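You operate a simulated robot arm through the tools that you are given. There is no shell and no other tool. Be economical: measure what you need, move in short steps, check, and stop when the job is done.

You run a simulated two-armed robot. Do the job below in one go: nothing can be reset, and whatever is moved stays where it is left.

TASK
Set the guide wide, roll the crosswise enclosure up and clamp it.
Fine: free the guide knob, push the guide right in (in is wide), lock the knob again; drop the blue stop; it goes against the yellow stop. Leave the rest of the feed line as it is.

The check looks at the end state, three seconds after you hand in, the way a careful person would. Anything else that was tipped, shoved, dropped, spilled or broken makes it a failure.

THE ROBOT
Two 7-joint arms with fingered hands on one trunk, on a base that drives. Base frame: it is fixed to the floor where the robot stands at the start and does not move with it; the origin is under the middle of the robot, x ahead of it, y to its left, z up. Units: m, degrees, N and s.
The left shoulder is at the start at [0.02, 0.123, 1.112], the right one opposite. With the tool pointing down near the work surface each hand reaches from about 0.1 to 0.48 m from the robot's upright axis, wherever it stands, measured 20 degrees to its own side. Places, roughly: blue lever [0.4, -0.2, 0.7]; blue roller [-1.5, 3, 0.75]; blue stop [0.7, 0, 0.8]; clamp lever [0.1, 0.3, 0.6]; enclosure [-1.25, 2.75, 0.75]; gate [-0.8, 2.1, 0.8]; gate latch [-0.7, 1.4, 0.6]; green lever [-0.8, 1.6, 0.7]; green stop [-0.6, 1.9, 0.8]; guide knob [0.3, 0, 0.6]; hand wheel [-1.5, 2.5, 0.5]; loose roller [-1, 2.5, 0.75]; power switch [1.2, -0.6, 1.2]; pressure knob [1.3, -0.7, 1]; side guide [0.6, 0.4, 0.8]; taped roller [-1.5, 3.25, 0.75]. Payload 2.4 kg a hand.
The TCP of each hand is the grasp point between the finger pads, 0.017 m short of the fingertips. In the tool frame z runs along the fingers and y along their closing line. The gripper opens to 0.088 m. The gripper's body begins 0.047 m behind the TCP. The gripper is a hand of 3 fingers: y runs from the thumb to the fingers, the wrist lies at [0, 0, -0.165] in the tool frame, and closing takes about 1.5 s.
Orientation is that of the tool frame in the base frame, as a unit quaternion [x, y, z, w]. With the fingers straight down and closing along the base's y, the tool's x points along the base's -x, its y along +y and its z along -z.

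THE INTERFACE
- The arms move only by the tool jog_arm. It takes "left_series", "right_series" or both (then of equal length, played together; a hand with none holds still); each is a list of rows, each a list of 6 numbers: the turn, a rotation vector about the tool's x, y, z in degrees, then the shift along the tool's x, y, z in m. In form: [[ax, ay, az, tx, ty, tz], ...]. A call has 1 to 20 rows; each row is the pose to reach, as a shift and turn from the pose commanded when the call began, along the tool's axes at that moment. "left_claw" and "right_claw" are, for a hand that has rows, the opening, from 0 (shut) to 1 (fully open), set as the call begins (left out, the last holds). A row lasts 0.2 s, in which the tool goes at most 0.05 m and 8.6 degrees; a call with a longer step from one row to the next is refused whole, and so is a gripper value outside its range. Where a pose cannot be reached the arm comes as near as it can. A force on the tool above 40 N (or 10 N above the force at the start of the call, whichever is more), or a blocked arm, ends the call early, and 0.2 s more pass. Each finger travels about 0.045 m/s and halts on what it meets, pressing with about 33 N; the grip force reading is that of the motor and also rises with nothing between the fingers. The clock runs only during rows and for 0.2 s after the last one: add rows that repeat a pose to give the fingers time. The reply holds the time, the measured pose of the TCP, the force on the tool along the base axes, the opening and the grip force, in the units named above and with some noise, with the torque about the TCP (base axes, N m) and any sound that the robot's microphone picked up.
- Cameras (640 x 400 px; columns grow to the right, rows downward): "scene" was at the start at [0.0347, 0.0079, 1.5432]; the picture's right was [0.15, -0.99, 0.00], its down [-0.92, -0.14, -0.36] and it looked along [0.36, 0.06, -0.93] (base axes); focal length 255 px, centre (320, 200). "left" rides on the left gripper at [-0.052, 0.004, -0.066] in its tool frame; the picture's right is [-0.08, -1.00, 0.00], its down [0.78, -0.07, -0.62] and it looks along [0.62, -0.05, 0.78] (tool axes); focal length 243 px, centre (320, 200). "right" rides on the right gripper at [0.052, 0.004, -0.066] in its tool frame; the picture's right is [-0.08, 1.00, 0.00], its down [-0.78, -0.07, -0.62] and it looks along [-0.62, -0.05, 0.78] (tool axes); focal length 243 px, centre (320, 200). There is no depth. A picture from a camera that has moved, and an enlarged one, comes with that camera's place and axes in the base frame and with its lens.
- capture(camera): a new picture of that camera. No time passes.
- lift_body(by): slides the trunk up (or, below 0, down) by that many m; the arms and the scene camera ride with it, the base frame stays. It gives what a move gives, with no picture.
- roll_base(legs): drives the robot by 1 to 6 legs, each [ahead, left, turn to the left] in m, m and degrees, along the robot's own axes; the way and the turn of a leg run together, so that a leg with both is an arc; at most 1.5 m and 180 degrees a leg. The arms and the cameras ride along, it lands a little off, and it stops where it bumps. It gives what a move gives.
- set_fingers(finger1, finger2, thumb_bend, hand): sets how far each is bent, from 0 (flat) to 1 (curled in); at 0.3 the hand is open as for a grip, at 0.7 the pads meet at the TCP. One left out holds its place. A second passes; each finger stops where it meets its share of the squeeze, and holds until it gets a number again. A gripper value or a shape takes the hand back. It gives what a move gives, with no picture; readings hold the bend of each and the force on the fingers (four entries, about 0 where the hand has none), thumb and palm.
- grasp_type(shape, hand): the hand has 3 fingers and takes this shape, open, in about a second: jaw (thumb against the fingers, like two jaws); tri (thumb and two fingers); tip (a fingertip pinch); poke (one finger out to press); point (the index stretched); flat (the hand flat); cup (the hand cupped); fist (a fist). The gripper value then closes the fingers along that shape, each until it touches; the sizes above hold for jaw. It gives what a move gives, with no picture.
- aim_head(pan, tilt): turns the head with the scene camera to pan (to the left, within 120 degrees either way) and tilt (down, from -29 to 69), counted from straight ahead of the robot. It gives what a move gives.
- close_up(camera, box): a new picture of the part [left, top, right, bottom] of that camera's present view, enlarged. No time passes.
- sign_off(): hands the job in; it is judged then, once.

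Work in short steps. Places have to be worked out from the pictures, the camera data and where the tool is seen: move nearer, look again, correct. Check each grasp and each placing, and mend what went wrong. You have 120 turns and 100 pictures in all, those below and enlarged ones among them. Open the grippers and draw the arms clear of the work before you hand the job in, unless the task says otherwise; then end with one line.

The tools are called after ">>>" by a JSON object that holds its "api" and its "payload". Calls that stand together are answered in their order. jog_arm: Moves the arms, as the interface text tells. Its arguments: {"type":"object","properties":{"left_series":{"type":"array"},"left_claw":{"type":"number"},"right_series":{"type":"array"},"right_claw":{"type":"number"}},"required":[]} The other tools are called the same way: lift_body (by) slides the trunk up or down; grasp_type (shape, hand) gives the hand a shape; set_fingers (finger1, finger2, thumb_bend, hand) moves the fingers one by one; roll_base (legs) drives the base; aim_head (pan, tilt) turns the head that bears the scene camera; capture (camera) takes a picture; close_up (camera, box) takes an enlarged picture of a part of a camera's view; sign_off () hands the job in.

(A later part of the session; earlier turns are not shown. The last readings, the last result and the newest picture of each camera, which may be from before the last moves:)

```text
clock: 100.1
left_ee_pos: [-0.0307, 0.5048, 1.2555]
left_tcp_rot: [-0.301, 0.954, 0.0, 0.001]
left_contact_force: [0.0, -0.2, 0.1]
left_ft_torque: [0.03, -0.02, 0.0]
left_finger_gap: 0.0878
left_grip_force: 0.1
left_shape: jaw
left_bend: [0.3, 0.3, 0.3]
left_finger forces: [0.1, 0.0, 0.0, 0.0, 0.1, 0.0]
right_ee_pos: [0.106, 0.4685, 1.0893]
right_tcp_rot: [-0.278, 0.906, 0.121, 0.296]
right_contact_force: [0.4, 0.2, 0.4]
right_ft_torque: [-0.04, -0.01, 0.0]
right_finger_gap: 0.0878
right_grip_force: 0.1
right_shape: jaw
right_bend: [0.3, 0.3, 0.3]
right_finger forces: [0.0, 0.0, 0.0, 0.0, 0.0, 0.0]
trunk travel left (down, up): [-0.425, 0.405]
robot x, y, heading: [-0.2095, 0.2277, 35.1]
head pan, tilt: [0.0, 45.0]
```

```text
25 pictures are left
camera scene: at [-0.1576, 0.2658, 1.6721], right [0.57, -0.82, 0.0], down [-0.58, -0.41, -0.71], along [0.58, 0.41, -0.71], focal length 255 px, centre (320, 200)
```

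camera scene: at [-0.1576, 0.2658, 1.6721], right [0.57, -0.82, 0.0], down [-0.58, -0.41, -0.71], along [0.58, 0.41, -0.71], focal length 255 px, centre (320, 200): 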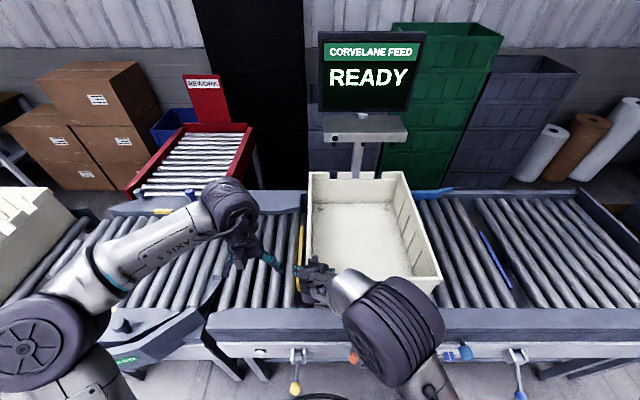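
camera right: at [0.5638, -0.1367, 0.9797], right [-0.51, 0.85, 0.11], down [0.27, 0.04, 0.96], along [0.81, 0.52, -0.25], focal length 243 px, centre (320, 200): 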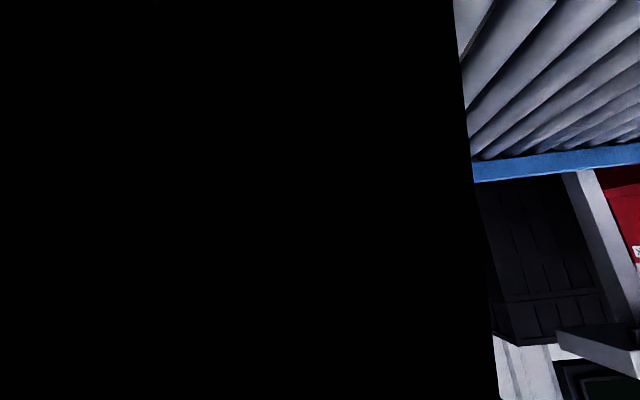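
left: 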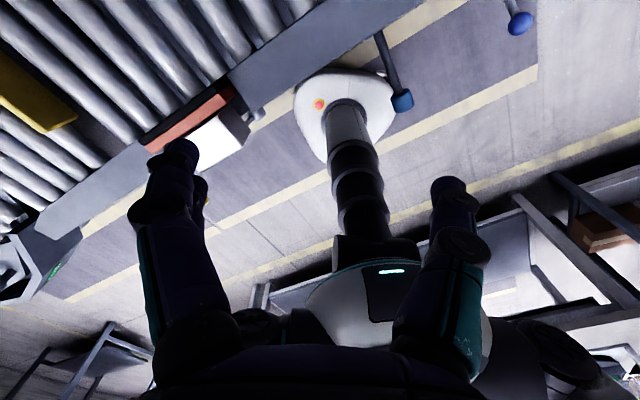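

My release motion dragged the tote back a centimetre or so. I'll push it back against the stop from its right outer wall: move over to the right side with fingers closed.

>>> {"api": "jog_arm", "payload": {"right_series": [[0, 0, 0, -0.009, -0.042, 0.0], [0, 0, 0, -0.018, -0.084, 0.0], [0, 0, 0, -0.027, -0.126, 0.005], [0, 0, 0, -0.036, -0.168, 0.01], [0, 0, 0, -0.045, -0.21, 0.015], [0, 0, 0, -0.054, -0.252, 0.02], [0, 0, 0, -0.063, -0.294, 0.025], [0, 0, 0, -0.072, -0.336, 0.03], [0, 0, 0, -0.08, -0.378, 0.035], [0, 0, 0, -0.088, -0.42, 0.04], [0, 0, 0, -0.093, -0.43, 0.043]], "right_claw": 0.0}}

>>> {"api": "capture", "payload": {"camera": "scene"}}

```text
clock: 102.5
left_ee_pos: [-0.0279, 0.5055, 1.2551]
left_tcp_rot: [-0.3, 0.954, 0.0, 0.0]
left_contact_force: [0.4, -0.8, -0.8]
left_ft_torque: [0.01, 0.0, 0.01]
left_finger_gap: 0.0881
left_grip_force: 0.1
left_shape: jaw
left_bend: [0.3, 0.3, 0.3]
left_finger forces: [0.0, 0.0, 0.0, 0.0, 0.0, 0.1]
right_ee_pos: [0.4381, 0.1752, 1.0871]
right_tcp_rot: [-0.279, 0.905, 0.123, 0.295]
right_contact_force: [0.1, -0.7, -0.8]
right_ft_torque: [-0.01, -0.01, 0.01]
right_finger_gap: 0.0
right_grip_force: 33.5
right_shape: jaw
right_bend: [0.69, 0.69, 0.81]
right_finger forces: [0.0, 0.0, 0.0, 0.0, 0.0, 0.0]
trunk travel left (down, up): [-0.425, 0.405]
robot x, y, heading: [-0.2036, 0.2302, 35.0]
head pan, tilt: [0.0, 45.0]
```

```text
24 pictures are left
camera scene: at [-0.1568, 0.2662, 1.6721], right [0.57, -0.82, 0.0], down [-0.58, -0.41, -0.71], along [0.58, 0.41, -0.71], focal length 255 px, centre (320, 200)
```

scene: 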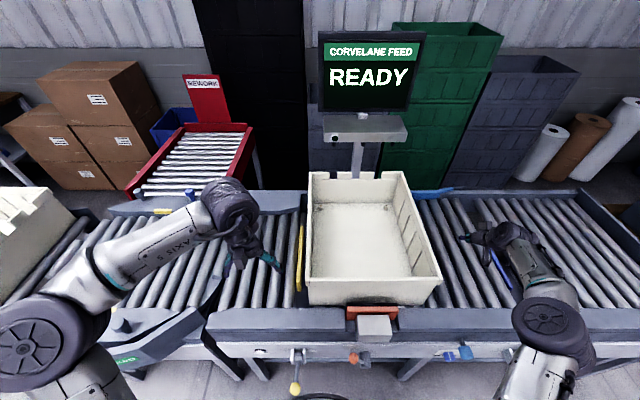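

Hand is right of the tote. Descend to just below rim height.

>>> {"api": "jog_arm", "payload": {"right_series": [[0, 0, 0, 0.025, 0, 0.03], [0, 0, 0, 0.05, 0, 0.06], [0, 0, 0, 0.07, 0, 0.09], [0, 0, 0, 0.085, 0, 0.11]]}}

>>> {"api": "jog_arm", "payload": {"right_series": [[0, 0, 0, 0, 0.015, 0], [0, 0, 0, 0, 0.03, 0], [0, 0, 0, 0.001, 0.04, 0.001], [0, 0, 0, 0.001, 0.05, 0.001], [0, 0, 0, 0.001, 0.058, 0.001], [0, 0, 0, 0.002, 0.066, 0.001], [0, 0, 0, 0.002, 0.074, 0.001], [0, 0, 0, 0.002, 0.08, 0.001]]}}

>>> {"api": "capture", "payload": {"camera": "scene"}}

```text
clock: 103.5
left_ee_pos: [-0.0291, 0.504, 1.256]
left_tcp_rot: [-0.302, 0.953, 0.0, 0.0]
left_contact_force: [0.2, 0.0, -0.3]
left_ft_torque: [0.02, -0.01, 0.01]
left_finger_gap: 0.0878
left_grip_force: 0.0
left_shape: jaw
left_bend: [0.3, 0.3, 0.3]
left_finger forces: [0.0, 0.0, 0.0, 0.0, 0.1, 0.0]
right_ee_pos: [0.4312, 0.1818, 0.946]
right_tcp_rot: [-0.278, 0.905, 0.121, 0.297]
right_contact_force: [0.5, 1.3, -0.5]
right_ft_torque: [0.01, 0.03, 0.0]
right_finger_gap: 0.0
right_grip_force: 33.0
right_shape: jaw
right_bend: [0.69, 0.69, 0.81]
right_finger forces: [0.1, 0.1, 0.0, 0.1, 0.0, 0.0]
trunk travel left (down, up): [-0.425, 0.405]
robot x, y, heading: [-0.2072, 0.2311, 34.7]
head pan, tilt: [0.0, 45.0]
```

```text
clock: 105.0
left_ee_pos: [-0.0256, 0.503, 1.2557]
left_tcp_rot: [-0.298, 0.954, 0.001, 0.0]
left_contact_force: [0.4, -0.2, 0.4]
left_ft_torque: [-0.06, -0.02, 0.03]
left_finger_gap: 0.0878
left_grip_force: 0.1
left_shape: jaw
left_bend: [0.3, 0.3, 0.3]
left_finger forces: [0.1, 0.0, 0.1, 0.0, 0.1, 0.0]
right_ee_pos: [0.395, 0.2272, 0.951]
right_tcp_rot: [-0.272, 0.907, 0.115, 0.302]
right_contact_force: [11.9, -18.3, 1.9]
right_ft_torque: [0.59, 0.5, 0.82]
right_finger_gap: 0.0
right_grip_force: 32.9
right_shape: jaw
right_bend: [0.69, 0.69, 0.8]
right_finger forces: [18.6, 0.1, 0.2, 0.0, 4.1, 2.2]
trunk travel left (down, up): [-0.425, 0.405]
robot x, y, heading: [-0.206, 0.2306, 35.0]
head pan, tilt: [0.0, 45.0]
stopped in row 7 (right hand): the force on the tool passed its limit at 46 N (the readings are from after the stop); the commanded pose is now the measured one
```

```text
23 pictures are left
camera scene: at [-0.1553, 0.2645, 1.672], right [0.57, -0.82, 0.0], down [-0.58, -0.4, -0.71], along [0.58, 0.4, -0.71], focal length 255 px, centre (320, 200)
```

scene: 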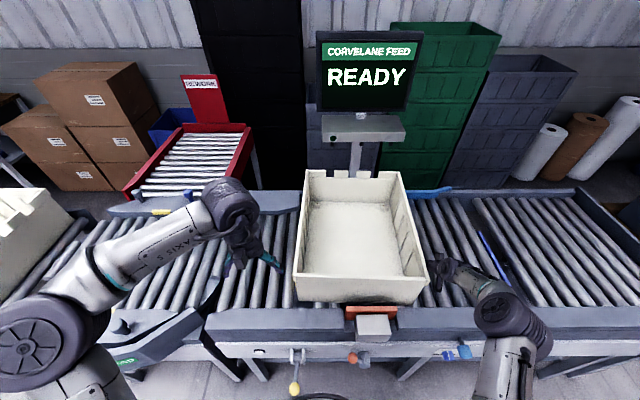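

The tote is hard on the stop (46 N). Back the hand off to the right and check that the tote stays and its squareness.

>>> {"api": "jog_arm", "payload": {"right_series": [[0, 0, 0, 0, -0.02, 0], [0, 0, 0, 0, -0.05, 0], [0, 0, 0, 0, -0.07, 0]]}}

>>> {"api": "close_up", "payload": {"camera": "scene", "box": [240, 150, 480, 350]}}

>>> {"api": "close_up", "payload": {"camera": "left", "box": [0, 0, 640, 400]}}

```text
clock: 105.8
left_ee_pos: [-0.0274, 0.5035, 1.2563]
left_tcp_rot: [-0.299, 0.954, 0.0, 0.0]
left_contact_force: [0.1, -0.1, -0.2]
left_ft_torque: [0.05, -0.02, -0.01]
left_finger_gap: 0.0876
left_grip_force: 0.1
left_shape: jaw
left_bend: [0.3, 0.3, 0.3]
left_finger forces: [0.0, 0.0, 0.0, 0.0, 0.0, 0.0]
right_ee_pos: [0.433, 0.1764, 0.9465]
right_tcp_rot: [-0.273, 0.906, 0.118, 0.301]
right_contact_force: [-0.6, 0.0, -0.5]
right_ft_torque: [0.01, 0.01, 0.02]
right_finger_gap: 0.0002
right_grip_force: 33.2
right_shape: jaw
right_bend: [0.69, 0.69, 0.8]
right_finger forces: [0.1, 0.1, 0.0, 0.1, 0.1, 0.1]
trunk travel left (down, up): [-0.425, 0.405]
robot x, y, heading: [-0.2058, 0.2285, 34.6]
head pan, tilt: [0.0, 45.0]
```

```text
2.00 times, centred on (360, 250) of scene
camera zoom: at [-0.1564, 0.2659, 1.6721], right [0.57, -0.82, 0.0], down [-0.58, -0.4, -0.71], along [0.58, 0.4, -0.71], focal length 510 px, centre (240, 100)
```

zoom: 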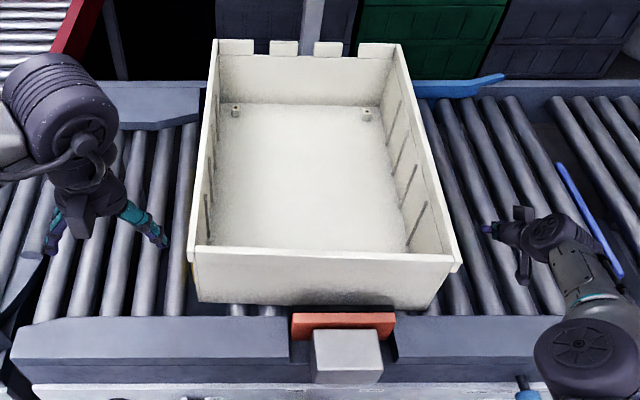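

```text
1.00 times, centred on (320, 200) of left (not enlarged: the box is as wide or as high as the picture)
camera zoom: at [0.0137, 0.5366, 1.3224], right [0.64, -0.77, 0.0], down [-0.6, -0.5, 0.62], along [-0.48, -0.4, -0.78], focal length 243 px, centre (320, 200)
```

zoom: 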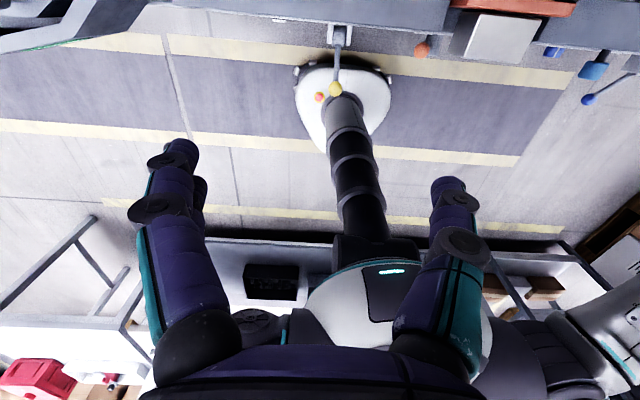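

The push left the tote yawed ~2–3° (far end lags). I'll drive 0.2 m right so that my arm reaches deeper, and push its right wall farther back toward the middle.

>>> {"api": "roll_base", "payload": {"legs": [[0, -0.2, 0]]}}

>>> {"api": "jog_arm", "payload": {"right_series": [[0, -7, 0, -0.02, 0.0, 0.01], [0, -14, 0, -0.045, 0.02, 0.025], [0, -20, 0, -0.07, 0.04, 0.04], [0, -20, 0, -0.09, 0.07, 0.055]]}}

>>> {"api": "capture", "payload": {"camera": "scene"}}

```text
clock: 107.5
left_ee_pos: [0.0891, 0.3364, 1.2564]
left_tcp_rot: [-0.299, 0.954, 0.001, -0.001]
left_contact_force: [-0.6, -0.1, -0.4]
left_ft_torque: [-0.03, -0.02, -0.02]
left_finger_gap: 0.0879
left_grip_force: 0.1
left_shape: jaw
left_bend: [0.3, 0.3, 0.3]
left_finger forces: [0.0, 0.0, 0.1, 0.1, 0.1, 0.0]
right_ee_pos: [0.5484, 0.008, 0.9462]
right_tcp_rot: [-0.273, 0.906, 0.119, 0.3]
right_contact_force: [-0.7, 0.0, 0.4]
right_ft_torque: [0.0, -0.02, 0.01]
right_finger_gap: 0.0
right_grip_force: 32.7
right_shape: jaw
right_bend: [0.69, 0.69, 0.8]
right_finger forces: [0.1, 0.0, 0.1, 0.0, 0.0, 0.0]
trunk travel left (down, up): [-0.425, 0.405]
robot x, y, heading: [-0.0915, 0.0611, 34.6]
head pan, tilt: [0.0, 45.0]
```

```text
clock: 108.5
left_ee_pos: [0.0883, 0.3362, 1.2564]
left_tcp_rot: [-0.298, 0.955, 0.0, -0.001]
left_contact_force: [0.5, 0.8, 0.2]
left_ft_torque: [0.02, -0.01, -0.02]
left_finger_gap: 0.0879
left_grip_force: 0.0
left_shape: jaw
left_bend: [0.3, 0.3, 0.3]
left_finger forces: [0.1, 0.1, 0.1, 0.0, 0.0, 0.1]
right_ee_pos: [0.5652, 0.1302, 0.9827]
right_tcp_rot: [-0.248, 0.84, 0.162, 0.454]
right_contact_force: [0.6, 0.1, 0.7]
right_ft_torque: [0.01, 0.01, -0.02]
right_finger_gap: 0.0
right_grip_force: 33.3
right_shape: jaw
right_bend: [0.69, 0.69, 0.8]
right_finger forces: [0.0, 0.1, 0.0, 0.0, 0.0, 0.0]
right hand out of reach, approached as far as the arm can: row 1, 2, 3, 4
trunk travel left (down, up): [-0.425, 0.405]
robot x, y, heading: [-0.0923, 0.0642, 34.7]
head pan, tilt: [0.0, 45.0]
```

```text
20 pictures are left
camera scene: at [-0.0409, 0.0992, 1.6721], right [0.57, -0.82, 0.0], down [-0.58, -0.4, -0.71], along [0.58, 0.4, -0.71], focal length 255 px, centre (320, 200)
```

scene: 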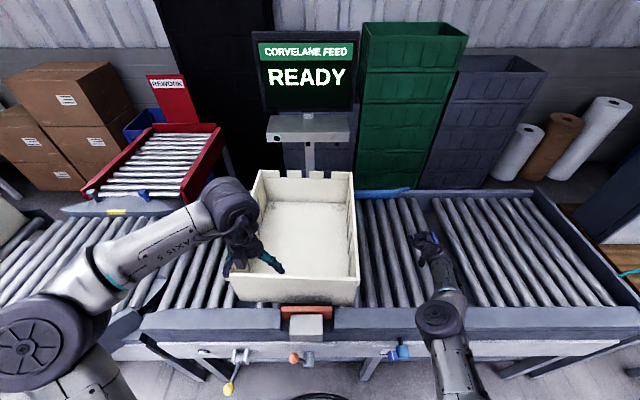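

Hand is to the right of the tote at deeper reach (fwd 0.58). Move left 0.13 m to just before the wall, slightly lower.

>>> {"api": "jog_arm", "payload": {"right_series": [[0, 0, 0, 0.004, 0.03, 0.002], [0, 0, 0, 0.009, 0.06, 0.005], [0, 0, 0, 0.013, 0.09, 0.008], [0, 0, 0, 0.017, 0.12, 0.011], [0, 0, 0, 0.019, 0.14, 0.012]]}}

>>> {"api": "capture", "payload": {"camera": "scene"}}

```text
clock: 109.7
left_ee_pos: [0.0891, 0.3374, 1.256]
left_tcp_rot: [-0.298, 0.955, 0.001, 0.0]
left_contact_force: [-0.7, 0.0, -0.8]
left_ft_torque: [0.01, -0.01, 0.02]
left_finger_gap: 0.0878
left_grip_force: 0.0
left_shape: jaw
left_bend: [0.3, 0.3, 0.3]
left_finger forces: [0.1, 0.1, 0.1, 0.0, 0.0, 0.0]
right_ee_pos: [0.4958, 0.2557, 0.9612]
right_tcp_rot: [-0.249, 0.84, 0.162, 0.454]
right_contact_force: [-0.2, -1.3, 0.1]
right_ft_torque: [0.02, 0.03, -0.01]
right_finger_gap: 0.0002
right_grip_force: 33.1
right_shape: jaw
right_bend: [0.69, 0.69, 0.8]
right_finger forces: [0.1, 0.0, 0.0, 0.0, 0.1, 0.0]
right hand out of reach, approached as far as the arm can: row 1, 2, 3, 4, 5
trunk travel left (down, up): [-0.425, 0.405]
robot x, y, heading: [-0.091, 0.065, 34.8]
head pan, tilt: [0.0, 45.0]
```

```text
19 pictures are left
camera scene: at [-0.041, 0.0992, 1.6721], right [0.57, -0.82, 0.0], down [-0.58, -0.4, -0.71], along [0.58, 0.4, -0.71], focal length 255 px, centre (320, 200)
```

scene: 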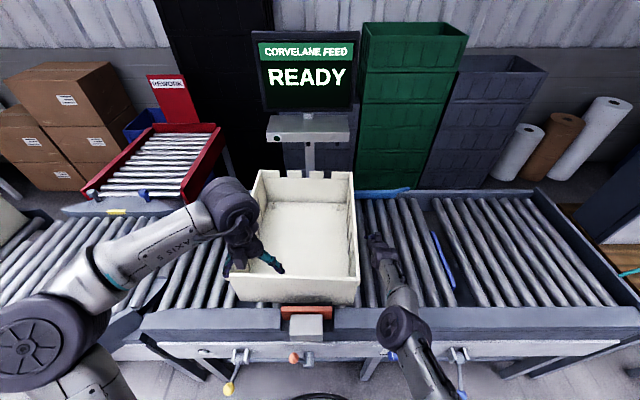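

Fingers are ~3 cm from the wall at mid-depth, z 0.96. Push left gently with a further 2 cm drop.

>>> {"api": "jog_arm", "payload": {"right_series": [[0, 0, 0, 0.008, 0.008, 0.004], [0, 0, 0, 0.014, 0.016, 0.008], [0, 0, 0, 0.015, 0.026, 0.008], [0, 0, 0, 0.015, 0.034, 0.008], [0, 0, 0, 0.016, 0.042, 0.008], [0, 0, 0, 0.016, 0.05, 0.008], [0, 0, 0, 0.016, 0.058, 0.008], [0, 0, 0, 0.017, 0.066, 0.008], [0, 0, 0, 0.017, 0.072, 0.008]]}}

>>> {"api": "close_up", "payload": {"camera": "scene", "box": [200, 150, 440, 350]}}

```text
clock: 111.0
left_ee_pos: [0.0908, 0.3345, 1.2565]
left_tcp_rot: [-0.296, 0.955, 0.001, -0.001]
left_contact_force: [0.7, -0.3, -0.8]
left_ft_torque: [-0.02, 0.03, -0.01]
left_finger_gap: 0.0879
left_grip_force: 0.1
left_shape: jaw
left_bend: [0.3, 0.3, 0.3]
left_finger forces: [0.1, 0.0, 0.0, 0.1, 0.0, 0.0]
right_ee_pos: [0.4739, 0.2746, 0.9484]
right_tcp_rot: [-0.242, 0.842, 0.157, 0.456]
right_contact_force: [15.0, -17.6, 1.6]
right_ft_torque: [0.65, 0.67, 1.29]
right_finger_gap: 0.0001
right_grip_force: 33.1
right_shape: jaw
right_bend: [0.69, 0.69, 0.8]
right_finger forces: [0.1, 0.1, 0.1, 0.0, 0.1, 22.2]
right hand out of reach, approached as far as the arm can: row 1, 2, 3, 4, 5, 6
trunk travel left (down, up): [-0.425, 0.405]
robot x, y, heading: [-0.0876, 0.062, 34.4]
head pan, tilt: [0.0, 45.0]
stopped in row 6 (right hand): the force on the tool passed its limit at 43 N (the readings are from after the stop); the commanded pose is now the measured one
```

```text
2.00 times, centred on (320, 250) of scene
camera zoom: at [-0.039, 0.097, 1.6721], right [0.56, -0.83, 0.0], down [-0.58, -0.4, -0.71], along [0.58, 0.4, -0.71], focal length 510 px, centre (320, 100)
```

zoom: 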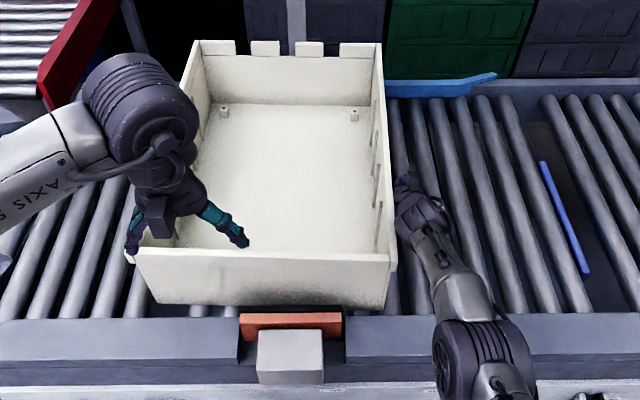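

The palm (not fingertips) bore on the near part of the wall, so some yaw remains. Back off, turn the hand ~15° inward so the fingertips lead, and push again.

>>> {"api": "jog_arm", "payload": {"right_series": [[0, 0, 0, 0, -0.03, 0], [-8, 0, 0, 0, -0.05, 0], [-16, 0, 0, 0, -0.05, 0.0], [-18, 0, 0, 0, -0.04, 0.01], [-18, 0, 0, 0, -0.025, 0.015], [-18, 0, 0, 0.0, -0.015, 0.015], [-18, 0, 0, 0.0, -0.005, 0.015], [-18, 0, 0, 0.0, 0.005, 0.015], [-18, 0, 0, 0.0, 0.015, 0.015], [-18, 0, 0, 0.0, 0.025, 0.015], [-18, 0, 0, 0.0, 0.035, 0.015], [-18, 0, 0, 0.0, 0.045, 0.015]]}}

>>> {"api": "close_up", "payload": {"camera": "scene", "box": [200, 150, 440, 350]}}

```text
clock: 113.3
left_ee_pos: [0.0932, 0.3333, 1.256]
left_tcp_rot: [-0.295, 0.956, 0.001, 0.0]
left_contact_force: [0.2, 0.5, 0.4]
left_ft_torque: [-0.01, 0.01, 0.0]
left_finger_gap: 0.0878
left_grip_force: 0.1
left_shape: jaw
left_bend: [0.3, 0.3, 0.3]
left_finger forces: [0.0, 0.1, 0.1, 0.1, 0.0, 0.0]
right_ee_pos: [0.4601, 0.2847, 0.949]
right_tcp_rot: [-0.301, 0.809, 0.276, 0.423]
right_contact_force: [14.8, -12.5, -0.2]
right_ft_torque: [-0.02, -0.01, -0.12]
right_finger_gap: 0.0
right_grip_force: 33.1
right_shape: jaw
right_bend: [0.68, 0.68, 0.75]
right_finger forces: [0.0, 0.1, 0.0, 0.0, 20.0, 0.0]
right hand out of reach, approached as far as the arm can: row 2, 3, 4, 5, 6, 7, 8, 9, 10, 11
trunk travel left (down, up): [-0.425, 0.405]
robot x, y, heading: [-0.0906, 0.0631, 34.1]
head pan, tilt: [0.0, 45.0]
stopped in row 11 (right hand): the force on the tool passed its limit at 55 N (the readings are from after the stop); the commanded pose is now the measured one
```

```text
2.00 times, centred on (320, 250) of scene
camera zoom: at [-0.0377, 0.0974, 1.672], right [0.56, -0.83, 0.0], down [-0.59, -0.4, -0.71], along [0.58, 0.4, -0.71], focal length 510 px, centre (320, 100)
```

zoom: 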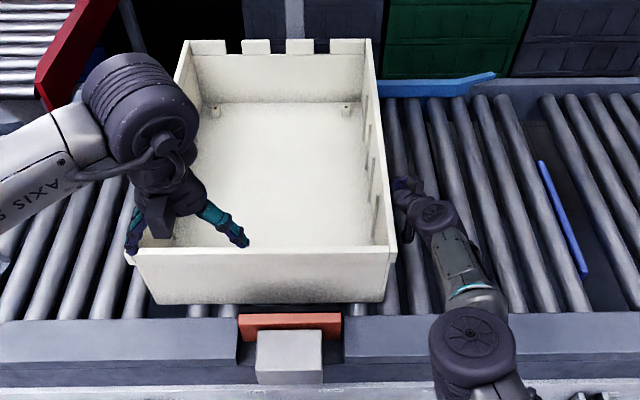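

Now level and square (near rim level, far rim level) and hard on the stop. Withdraw the hand to the right, then back and up.

>>> {"api": "jog_arm", "payload": {"right_series": [[0, 0, 0, 0, -0.03, 0], [0, 0, 0, 0, -0.06, 0], [0, 0, 0, 0, -0.09, 0], [0, 0, 0, 0, -0.09, -0.04], [0, 0, 0, -0.03, -0.09, -0.07], [0, 0, 0, -0.06, -0.09, -0.1], [0, 0, 0, -0.09, -0.09, -0.13]]}}

>>> {"api": "roll_base", "payload": {"legs": [[-0.27, 0, 0.9]]}}

>>> {"api": "capture", "payload": {"camera": "scene"}}

```text
clock: 114.9
left_ee_pos: [0.0911, 0.3349, 1.256]
left_tcp_rot: [-0.295, 0.956, 0.001, -0.001]
left_contact_force: [-0.1, 0.3, -0.4]
left_ft_torque: [-0.01, -0.02, 0.02]
left_finger_gap: 0.088
left_grip_force: 0.0
left_shape: jaw
left_bend: [0.3, 0.3, 0.3]
left_finger forces: [0.0, 0.1, 0.0, 0.0, 0.0, 0.0]
right_ee_pos: [0.4962, 0.1602, 1.0721]
right_tcp_rot: [-0.305, 0.807, 0.28, 0.421]
right_contact_force: [0.3, 0.4, -0.6]
right_ft_torque: [0.02, 0.0, 0.0]
right_finger_gap: 0.0
right_grip_force: 32.6
right_shape: jaw
right_bend: [0.69, 0.69, 0.8]
right_finger forces: [0.1, 0.0, 0.0, 0.1, 0.2, 0.0]
right hand out of reach, approached as far as the arm can: row 1, 2, 3
trunk travel left (down, up): [-0.425, 0.405]
robot x, y, heading: [-0.0901, 0.0628, 34.2]
head pan, tilt: [0.0, 45.0]
```

```text
clock: 116.8
left_ee_pos: [-0.1374, 0.1832, 1.2564]
left_tcp_rot: [-0.305, 0.952, 0.0, 0.001]
left_contact_force: [-0.3, -0.3, -0.2]
left_ft_torque: [-0.01, -0.01, -0.02]
left_finger_gap: 0.0881
left_grip_force: 0.0
left_shape: jaw
left_bend: [0.3, 0.3, 0.3]
left_finger forces: [0.0, 0.0, 0.0, 0.1, 0.1, 0.1]
right_ee_pos: [0.2732, 0.0172, 1.072]
right_tcp_rot: [-0.311, 0.805, 0.282, 0.419]
right_contact_force: [0.5, 0.4, 0.0]
right_ft_torque: [-0.01, 0.0, 0.01]
right_finger_gap: 0.0
right_grip_force: 33.5
right_shape: jaw
right_bend: [0.69, 0.69, 0.8]
right_finger forces: [0.0, 0.0, 0.0, 0.0, 0.0, 0.0]
trunk travel left (down, up): [-0.425, 0.405]
robot x, y, heading: [-0.3123, -0.0916, 35.3]
head pan, tilt: [0.0, 45.0]
```

```text
16 pictures are left
camera scene: at [-0.2643, -0.0567, 1.6722], right [0.58, -0.82, 0.0], down [-0.58, -0.41, -0.71], along [0.58, 0.41, -0.71], focal length 255 px, centre (320, 200)
```

scene: 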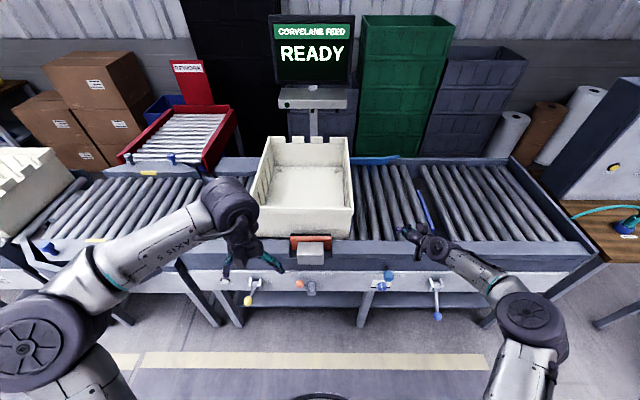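

Now for the clamp lever: fold the right hand back to a level, forward-pointing pose, then drive left 0.2 m and lower the trunk.

>>> {"api": "jog_arm", "payload": {"right_series": [[0, 0, 0, 0.02, 0.02, -0.03], [0, 0, 0, 0.05, 0.04, -0.06], [0, 0, 0, 0.08, 0.07, -0.09], [4, -7, 0, 0.11, 0.09, -0.11], [8, -14, 0, 0.13, 0.11, -0.125], [11, -20, 0, 0.15, 0.13, -0.13], [15, -27, 0, 0.15, 0.13, -0.13], [18, -33, 0, 0.15, 0.13, -0.13]]}}

>>> {"api": "roll_base", "payload": {"legs": [[0, 0.2, 0]]}}

>>> {"api": "lift_body", "payload": {"by": -0.39}}

>>> {"api": "capture", "payload": {"camera": "right"}}

```text
refused: row 3 steps farther than a row can; nothing moved
```

```text
clock: 118.4
left_ee_pos: [-0.2535, 0.3474, 1.2566]
left_tcp_rot: [-0.303, 0.953, 0.0, 0.001]
left_contact_force: [0.5, 0.1, -0.2]
left_ft_torque: [-0.02, 0.0, 0.0]
left_finger_gap: 0.0879
left_grip_force: 0.0
left_shape: jaw
left_bend: [0.3, 0.3, 0.3]
left_finger forces: [0.0, 0.0, 0.0, 0.0, 0.0, 0.0]
right_ee_pos: [0.1567, 0.1815, 1.0723]
right_tcp_rot: [-0.311, 0.805, 0.282, 0.419]
right_contact_force: [-0.1, 0.3, 0.2]
right_ft_torque: [-0.01, 0.03, 0.03]
right_finger_gap: 0.0001
right_grip_force: 33.0
right_shape: jaw
right_bend: [0.69, 0.69, 0.8]
right_finger forces: [0.0, 0.1, 0.0, 0.0, 0.0, 0.0]
trunk travel left (down, up): [-0.425, 0.405]
robot x, y, heading: [-0.428, 0.0727, 35.3]
head pan, tilt: [0.0, 45.0]
```

```text
clock: 122.1
left_ee_pos: [-0.2517, 0.3469, 0.8669]
left_tcp_rot: [-0.303, 0.953, 0.0, 0.0]
left_contact_force: [-0.1, -0.9, -0.5]
left_ft_torque: [-0.03, 0.01, -0.03]
left_finger_gap: 0.0879
left_grip_force: 0.1
left_shape: jaw
left_bend: [0.3, 0.3, 0.3]
left_finger forces: [0.1, 0.0, 0.1, 0.0, 0.0, 0.0]
right_ee_pos: [0.157, 0.1806, 0.6802]
right_tcp_rot: [-0.311, 0.805, 0.283, 0.418]
right_contact_force: [-0.1, 0.1, 0.1]
right_ft_torque: [-0.04, 0.0, -0.01]
right_finger_gap: 0.0
right_grip_force: 33.1
right_shape: jaw
right_bend: [0.69, 0.69, 0.8]
right_finger forces: [0.1, 0.0, 0.0, 0.0, 0.1, 0.0]
trunk travel left (down, up): [-0.035, 0.795]
robot x, y, heading: [-0.4287, 0.0759, 35.2]
head pan, tilt: [0.0, 45.0]
```

```text
15 pictures are left
camera right: at [0.0967, 0.1232, 0.6704], right [-0.7, 0.67, 0.27], down [0.1, -0.28, 0.95], along [0.71, 0.69, 0.13], focal length 243 px, centre (320, 200)
```

right: 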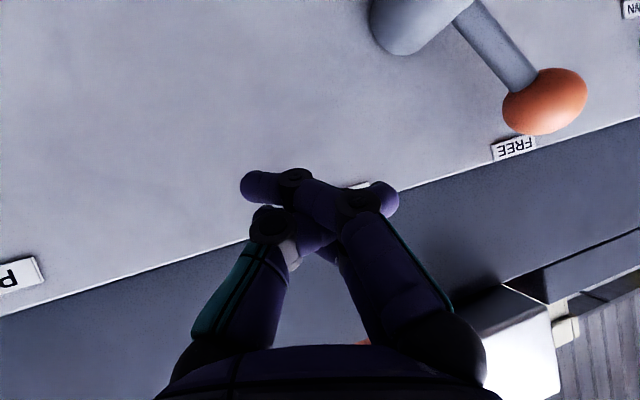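

The refused arm move meant that the hand came down as it was, but nothing was touched (forces ~0). The clamp lever points up-left (FREE), ball at fwd 0.563, R 0.118, z 0.669. I back the hand off, level it and pre-turn −37° in front of the ball.

>>> {"api": "jog_arm", "payload": {"right_series": [[3.2, -3.1, -5.4, 0.0243, 0.0107, -0.0379], [6.5, -6.2, -10.8, 0.0486, 0.0213, -0.0759], [9.7, -9.4, -16.2, 0.0729, 0.032, -0.1138], [13, -12.5, -21.6, 0.0781, 0.073, -0.099], [16.2, -15.6, -27, 0.0833, 0.114, -0.084], [19.5, -18.7, -32.4, 0.0885, 0.1554, -0.069], [22.7, -21.9, -37.9, 0.0885, 0.1554, -0.069], [26, -25, -43.3, 0.0885, 0.1554, -0.069]], "right_claw": 0.8}}

>>> {"api": "capture", "payload": {"camera": "right"}}

```text
clock: 123.9
left_ee_pos: [-0.2527, 0.3468, 0.8649]
left_tcp_rot: [-0.303, 0.953, 0.0, 0.0]
left_contact_force: [0.0, 0.4, 0.1]
left_ft_torque: [0.01, 0.02, -0.01]
left_finger_gap: 0.088
left_grip_force: 0.1
left_shape: jaw
left_bend: [0.3, 0.3, 0.3]
left_finger forces: [0.1, 0.0, 0.1, 0.1, 0.0, 0.0]
right_ee_pos: [-0.0335, 0.2093, 0.6695]
right_tcp_rot: [-0.415, 0.57, -0.014, 0.709]
right_contact_force: [-0.3, 0.3, -1.1]
right_ft_torque: [-0.03, 0.0, 0.03]
right_finger_gap: 0.0702
right_grip_force: 0.1
right_shape: jaw
right_bend: [0.59, 0.59, 0.55]
right_finger forces: [0.1, 0.0, 0.0, 0.1, 0.0, 0.0]
trunk travel left (down, up): [-0.035, 0.795]
robot x, y, heading: [-0.4327, 0.0741, 35.3]
head pan, tilt: [0.0, 45.0]
```

```text
14 pictures are left
camera right: at [-0.0705, 0.1486, 0.6258], right [-0.48, 0.69, -0.53], down [-0.75, -0.01, 0.66], along [0.45, 0.72, 0.53], focal length 243 px, centre (320, 200)
```

right: 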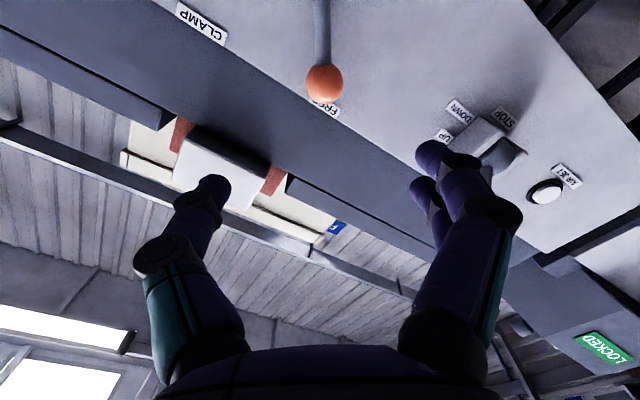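

The ball is dead ahead, 0.16 m. Advance and close on it.

>>> {"api": "jog_arm", "payload": {"right_series": [[0, 0, 0, 0.001, 0.001, 0.04], [0, 0, 0, 0.001, 0.001, 0.08], [0, 0, 0, 0.002, 0.001, 0.11], [0, 0, 0, 0.002, 0.001, 0.14], [0, 0, 0, 0.002, 0.001, 0.158]]}}

>>> {"api": "jog_arm", "payload": {"right_series": [[0, 0, 0, 0, 0, 0], [0, 0, 0, 0, 0, 0], [0, 0, 0, 0, 0, 0], [0, 0, 0, 0, 0, 0], [0, 0, 0, 0, 0, 0], [0, 0, 0, 0, 0, 0], [0, 0, 0, 0, 0, 0], [0, 0, 0, 0, 0, 0]], "right_claw": 0.0}}

>>> {"api": "capture", "payload": {"camera": "right"}}

```text
clock: 125.1
left_ee_pos: [-0.2532, 0.347, 0.8658]
left_tcp_rot: [-0.303, 0.953, -0.001, 0.0]
left_contact_force: [0.3, 0.0, 0.2]
left_ft_torque: [-0.01, -0.01, 0.01]
left_finger_gap: 0.0879
left_grip_force: 0.1
left_shape: jaw
left_bend: [0.3, 0.3, 0.3]
left_finger forces: [0.0, 0.1, 0.0, 0.0, 0.0, 0.0]
right_ee_pos: [0.0979, 0.2989, 0.6679]
right_tcp_rot: [-0.416, 0.571, -0.014, 0.708]
right_contact_force: [-0.8, 0.3, 0.6]
right_ft_torque: [0.0, 0.0, 0.05]
right_finger_gap: 0.0702
right_grip_force: 0.1
right_shape: jaw
right_bend: [0.59, 0.59, 0.55]
right_finger forces: [0.1, 0.0, 0.0, 0.0, 0.0, 0.0]
trunk travel left (down, up): [-0.035, 0.795]
robot x, y, heading: [-0.43, 0.073, 35.2]
head pan, tilt: [0.0, 45.0]
```

```text
clock: 126.9
left_ee_pos: [-0.2503, 0.348, 0.8664]
left_tcp_rot: [-0.303, 0.953, -0.001, -0.001]
left_contact_force: [-0.4, 0.4, -1.1]
left_ft_torque: [0.0, 0.0, 0.0]
left_finger_gap: 0.0877
left_grip_force: 0.1
left_shape: jaw
left_bend: [0.3, 0.3, 0.3]
left_finger forces: [0.0, 0.0, 0.0, 0.0, 0.1, 0.0]
right_ee_pos: [0.0978, 0.2989, 0.6663]
right_tcp_rot: [-0.416, 0.571, -0.013, 0.708]
right_contact_force: [8.5, 0.9, -4.5]
right_ft_torque: [-0.04, 0.06, -0.02]
right_finger_gap: 0.0242
right_grip_force: 33.0
right_shape: jaw
right_bend: [0.73, 0.73, 0.7]
right_finger forces: [15.6, 15.5, 0.1, 0.1, 29.9, 0.1]
trunk travel left (down, up): [-0.035, 0.795]
robot x, y, heading: [-0.4287, 0.0763, 35.1]
head pan, tilt: [0.0, 45.0]
```

```text
13 pictures are left
camera right: at [0.0601, 0.2386, 0.6227], right [-0.48, 0.69, -0.53], down [-0.75, -0.01, 0.66], along [0.45, 0.72, 0.53], focal length 243 px, centre (320, 200)
```

right: 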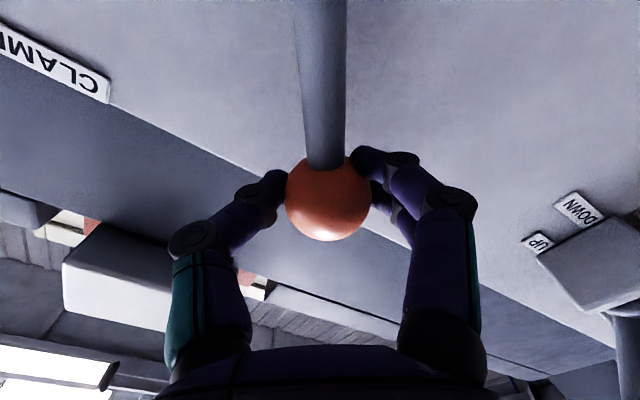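

Ball gripped. Swing it clockwise over the top about the hub (radius ≈0.08), rotating the hand along; first 40°.

>>> {"api": "jog_arm", "payload": {"right_series": [[0, 0, 8, 0.0008, -0.0111, 0], [0, 0, 16, 0.0031, -0.0221, 0], [0, 0, 24, 0.0069, -0.0325, 0], [0, 0, 32, 0.0122, -0.0424, 0], [0, 0, 40, 0.0187, -0.0514, 0]]}}

>>> {"api": "capture", "payload": {"camera": "right"}}

```text
clock: 128.1
left_ee_pos: [-0.2523, 0.3487, 0.8656]
left_tcp_rot: [-0.304, 0.953, -0.001, -0.002]
left_contact_force: [1.1, 0.3, 0.0]
left_ft_torque: [0.03, -0.02, 0.01]
left_finger_gap: 0.0879
left_grip_force: 0.1
left_shape: jaw
left_bend: [0.3, 0.3, 0.3]
left_finger forces: [0.1, 0.1, 0.0, 0.0, 0.1, 0.0]
right_ee_pos: [0.1272, 0.257, 0.6811]
right_tcp_rot: [-0.195, 0.681, 0.23, 0.667]
right_contact_force: [3.8, 3.5, -24.8]
right_ft_torque: [-0.31, 0.08, 0.0]
right_finger_gap: 0.024
right_grip_force: 33.6
right_shape: jaw
right_bend: [0.73, 0.73, 0.7]
right_finger forces: [23.2, 14.2, 0.0, 0.0, 33.4, 0.0]
trunk travel left (down, up): [-0.035, 0.795]
robot x, y, heading: [-0.4277, 0.0742, 35.3]
head pan, tilt: [0.0, 45.0]
```

```text
12 pictures are left
camera right: at [0.0692, 0.2256, 0.6297], right [-0.57, 0.81, 0.14], down [-0.44, -0.44, 0.78], along [0.69, 0.38, 0.61], focal length 243 px, centre (320, 200)
```

right: 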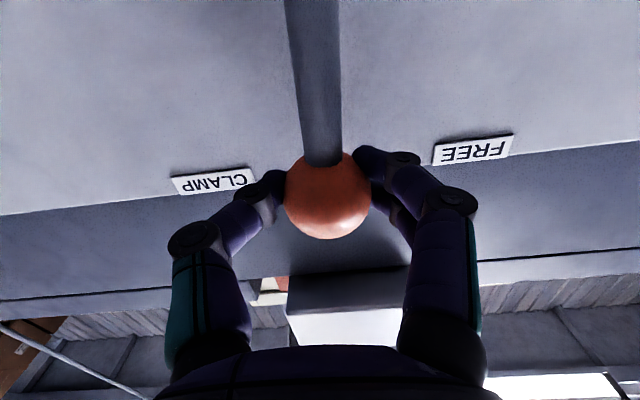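

It follows, now vertical between FREE and CLAMP; the tool pulled ~25 N upward so the radius is a bit shorter (~0.075). Continue 40° more with that correction.

>>> {"api": "jog_arm", "payload": {"right_series": [[0, 0, 8, 0.0067, -0.0104, 0], [0, 0, 16, 0.0089, -0.0207, 0], [0, 0, 24, 0.0125, -0.0305, 0], [0, 0, 32, 0.0174, -0.0397, 0], [0, 0, 40, 0.0235, -0.0482, 0], [0, 0, 46, 0.029, -0.054, 0]]}}

>>> {"api": "capture", "payload": {"camera": "right"}}

>>> {"api": "capture", "payload": {"camera": "scene"}}

```text
clock: 129.5
left_ee_pos: [-0.2541, 0.3497, 0.8667]
left_tcp_rot: [-0.305, 0.952, -0.002, 0.0]
left_contact_force: [-0.1, 0.1, 0.4]
left_ft_torque: [-0.01, -0.02, -0.03]
left_finger_gap: 0.088
left_grip_force: 0.0
left_shape: jaw
left_bend: [0.3, 0.3, 0.3]
left_finger forces: [0.1, 0.0, 0.0, 0.0, 0.0, 0.1]
right_ee_pos: [0.1549, 0.2188, 0.6538]
right_tcp_rot: [0.08, 0.7, 0.476, 0.525]
right_contact_force: [-12.1, 33.4, 1.3]
right_ft_torque: [-0.58, -0.46, 0.41]
right_finger_gap: 0.0267
right_grip_force: 32.7
right_shape: jaw
right_bend: [0.71, 0.7, 0.71]
right_finger forces: [30.6, 21.9, 0.1, 0.0, 17.3, 0.0]
trunk travel left (down, up): [-0.035, 0.795]
robot x, y, heading: [-0.4263, 0.0679, 35.4]
head pan, tilt: [0.0, 45.0]
```

```text
11 pictures are left
camera right: at [0.0764, 0.216, 0.6233], right [-0.35, 0.48, 0.81], down [-0.14, -0.88, 0.46], along [0.93, 0.05, 0.37], focal length 243 px, centre (320, 200)
```

right: 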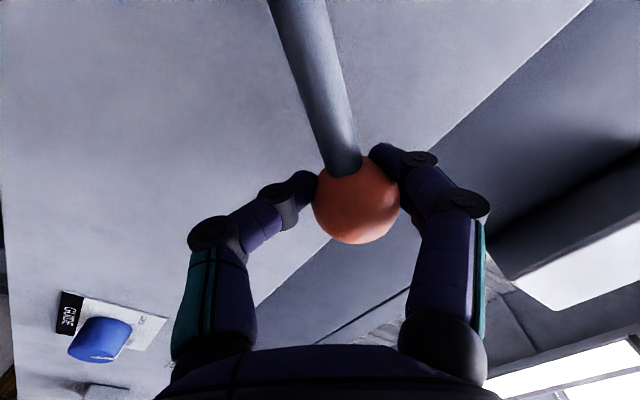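

```text
10 pictures are left
camera scene: at [-0.3812, 0.1118, 1.2821], right [0.58, -0.81, 0.0], down [-0.58, -0.41, -0.71], along [0.58, 0.41, -0.71], focal length 255 px, centre (320, 200)
```

scene: 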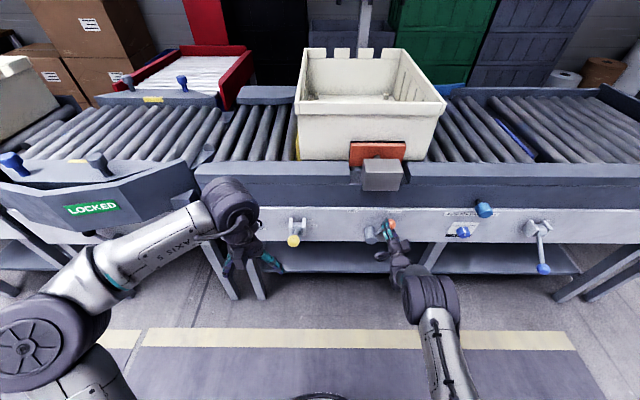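

The lever resists with 35 N at about +35° (by CLAMP); it looks to be at its stop and the pad has moved. Release, back off and verify.

>>> {"api": "jog_arm", "payload": {"right_series": [[0, 0, -6, 0, 0.006, 0], [0, 0, -10, 0, 0.008, 0], [0, 0, -10, 0, 0.008, 0], [0, 0, -10, 0, 0.008, 0], [0, 0, -10, 0, 0.008, 0], [0, 0, -10, 0, 0.008, -0.03], [0, 0, -10, 0, 0.008, -0.07], [0, 0, -18, 0, 0.008, -0.11], [0, 0, -26, 0, 0.008, -0.15], [0, 0, -34, 0, 0.008, -0.16], [0, 0, -42, 0, 0.008, -0.16]], "right_claw": 0.9}}

>>> {"api": "capture", "payload": {"camera": "right"}}

>>> {"api": "close_up", "payload": {"camera": "scene", "box": [270, 40, 550, 280]}}

```text
clock: 131.9
left_ee_pos: [-0.2524, 0.3467, 0.8659]
left_tcp_rot: [-0.304, 0.953, -0.001, 0.0]
left_contact_force: [0.6, 0.1, 0.6]
left_ft_torque: [-0.01, -0.02, 0.01]
left_finger_gap: 0.0877
left_grip_force: 0.0
left_shape: jaw
left_bend: [0.3, 0.3, 0.3]
left_finger forces: [0.0, 0.0, 0.0, 0.1, 0.0, 0.0]
right_ee_pos: [0.0221, 0.1254, 0.659]
right_tcp_rot: [-0.172, 0.685, 0.252, 0.662]
right_contact_force: [0.0, -0.3, 0.2]
right_ft_torque: [-0.02, -0.01, 0.01]
right_finger_gap: 0.0789
right_grip_force: 0.0
right_shape: jaw
right_bend: [0.48, 0.48, 0.44]
right_finger forces: [0.1, 0.0, 0.0, 0.1, 0.0, 0.0]
trunk travel left (down, up): [-0.035, 0.795]
robot x, y, heading: [-0.4279, 0.0683, 35.1]
head pan, tilt: [0.0, 45.0]
```

```text
9 pictures are left
camera right: at [-0.037, 0.0963, 0.6077], right [-0.56, 0.8, 0.2], down [-0.42, -0.49, 0.77], along [0.71, 0.35, 0.61], focal length 243 px, centre (320, 200)
```

right: 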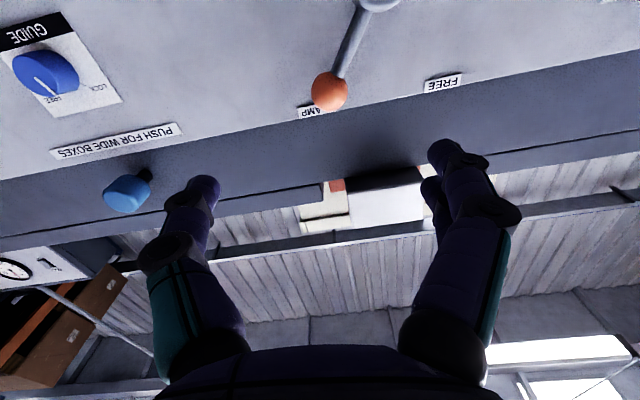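

```text
1.67 times, centred on (410, 160) of scene
camera zoom: at [-0.3794, 0.108, 1.2821], right [0.58, -0.82, 0.0], down [-0.58, -0.41, -0.71], along [0.58, 0.41, -0.71], focal length 425 px, centre (170, 267)
```

zoom: 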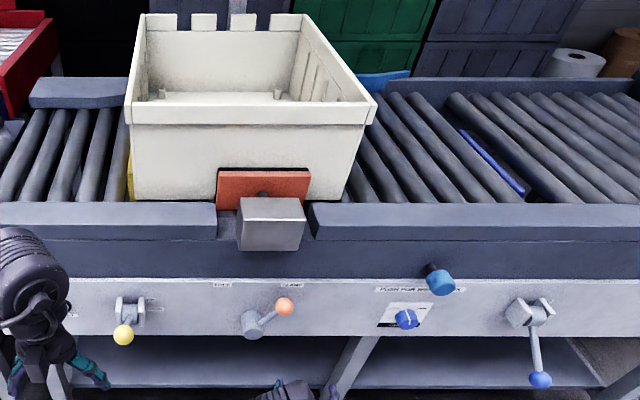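

Clamp lever is at CLAMP, with the pad advanced to the tote. The guide knob's pointer needs a check; zoom in on it.

>>> {"api": "close_up", "payload": {"camera": "right", "box": [0, 20, 128, 120]}}

>>> {"api": "close_up", "payload": {"camera": "scene", "box": [290, 110, 410, 190]}}

```text
4.00 times, centred on (64, 70) of right
camera zoom: at [-0.037, 0.0963, 0.6077], right [-0.56, 0.8, 0.2], down [-0.42, -0.49, 0.77], along [0.71, 0.35, 0.61], focal length 970 px, centre (1344, 720)
```

zoom: 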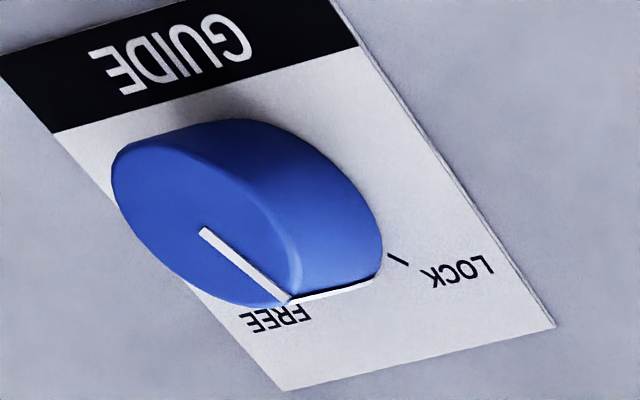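

```text
5.00 times, centred on (350, 150) of scene
camera zoom: at [-0.3794, 0.108, 1.2821], right [0.58, -0.82, 0.0], down [-0.58, -0.41, -0.71], along [0.58, 0.41, -0.71], focal length 1275 px, centre (170, 450)
```

zoom: 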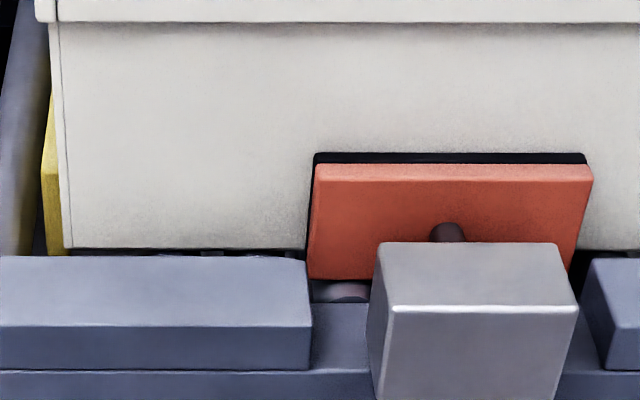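

The tote sits on the yellow stop and the clamp pad holds it. But the knob pointer is ~25° short of the LOCK tick, so I must finish turning it. Drive right 0.3 m, back in front of the knob.

>>> {"api": "roll_base", "payload": {"legs": [[0, -0.3, 0]]}}

>>> {"api": "capture", "payload": {"camera": "right"}}

```text
clock: 134.0
left_ee_pos: [-0.0753, 0.0938, 0.865]
left_tcp_rot: [-0.302, 0.953, 0.0, 0.001]
left_contact_force: [-0.1, 0.3, -1.1]
left_ft_torque: [-0.01, -0.03, -0.02]
left_finger_gap: 0.088
left_grip_force: 0.1
left_shape: jaw
left_bend: [0.3, 0.3, 0.3]
left_finger forces: [0.0, 0.0, 0.0, 0.0, 0.0, 0.0]
right_ee_pos: [0.2002, -0.1275, 0.6582]
right_tcp_rot: [-0.17, 0.685, 0.253, 0.662]
right_contact_force: [1.1, -0.7, 0.6]
right_ft_torque: [0.03, -0.01, -0.02]
right_finger_gap: 0.0792
right_grip_force: 0.1
right_shape: jaw
right_bend: [0.48, 0.48, 0.44]
right_finger forces: [0.1, 0.1, 0.1, 0.0, 0.0, 0.0]
trunk travel left (down, up): [-0.035, 0.795]
robot x, y, heading: [-0.2501, -0.1803, 35.0]
head pan, tilt: [0.0, 45.0]
```

```text
5 pictures are left
camera right: at [0.1405, -0.1556, 0.6076], right [-0.56, 0.8, 0.2], down [-0.42, -0.49, 0.77], along [0.71, 0.34, 0.61], focal length 243 px, centre (320, 200)
```

right: 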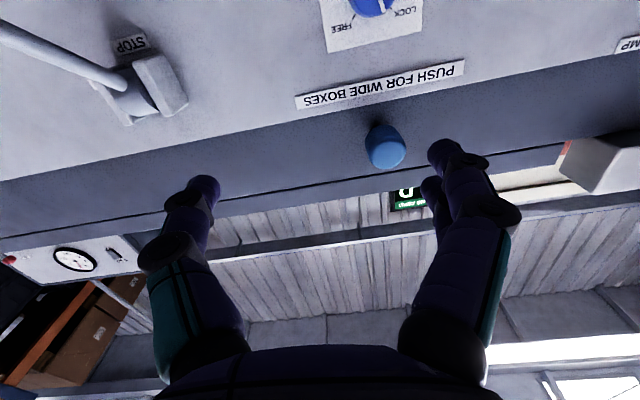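

I know the knob grasp pose from before (0.322, 0.0175, 0.5995). Align first, then advance to it by readings.

>>> {"api": "jog_arm", "payload": {"right_series": [[0, 0, 0, 0.03, 0.02, 0.0], [0, 0, 0, 0.065, 0.042, 0.0], [0, 0, 0, 0.065, 0.042, 0.04], [0, 0, 0, 0.065, 0.042, 0.08], [0, 0, 0, 0.065, 0.042, 0.11], [0, 0, 0, 0.065, 0.042, 0.125]], "right_claw": 0.85}}

>>> {"api": "capture", "payload": {"camera": "right"}}

```text
clock: 135.4
left_ee_pos: [-0.0744, 0.0952, 0.8665]
left_tcp_rot: [-0.302, 0.953, 0.0, 0.0]
left_contact_force: [-0.3, 0.1, 0.6]
left_ft_torque: [0.0, 0.01, -0.01]
left_finger_gap: 0.0876
left_grip_force: 0.0
left_shape: jaw
left_bend: [0.3, 0.3, 0.3]
left_finger forces: [0.0, 0.0, 0.1, 0.0, 0.0, 0.0]
right_ee_pos: [0.2759, -0.0156, 0.5989]
right_tcp_rot: [-0.171, 0.685, 0.252, 0.662]
right_contact_force: [-0.3, -0.4, -0.5]
right_ft_torque: [-0.04, -0.04, 0.01]
right_finger_gap: 0.0751
right_grip_force: 0.1
right_shape: jaw
right_bend: [0.54, 0.54, 0.49]
right_finger forces: [0.0, 0.0, 0.0, 0.0, 0.1, 0.0]
trunk travel left (down, up): [-0.035, 0.795]
robot x, y, heading: [-0.2512, -0.1795, 35.2]
head pan, tilt: [0.0, 45.0]
```

```text
4 pictures are left
camera right: at [0.2154, -0.0443, 0.5486], right [-0.56, 0.8, 0.2], down [-0.42, -0.49, 0.77], along [0.71, 0.34, 0.61], focal length 243 px, centre (320, 200)
```

right: 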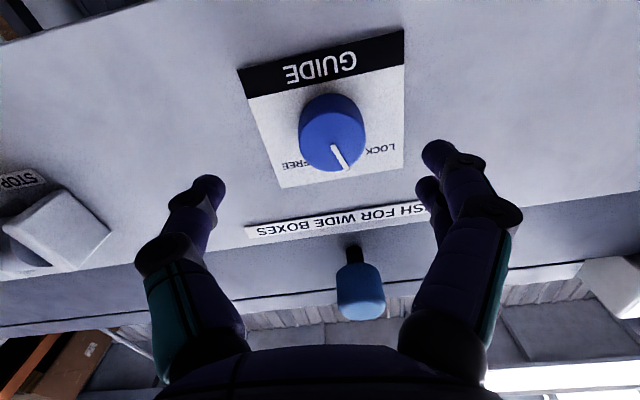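

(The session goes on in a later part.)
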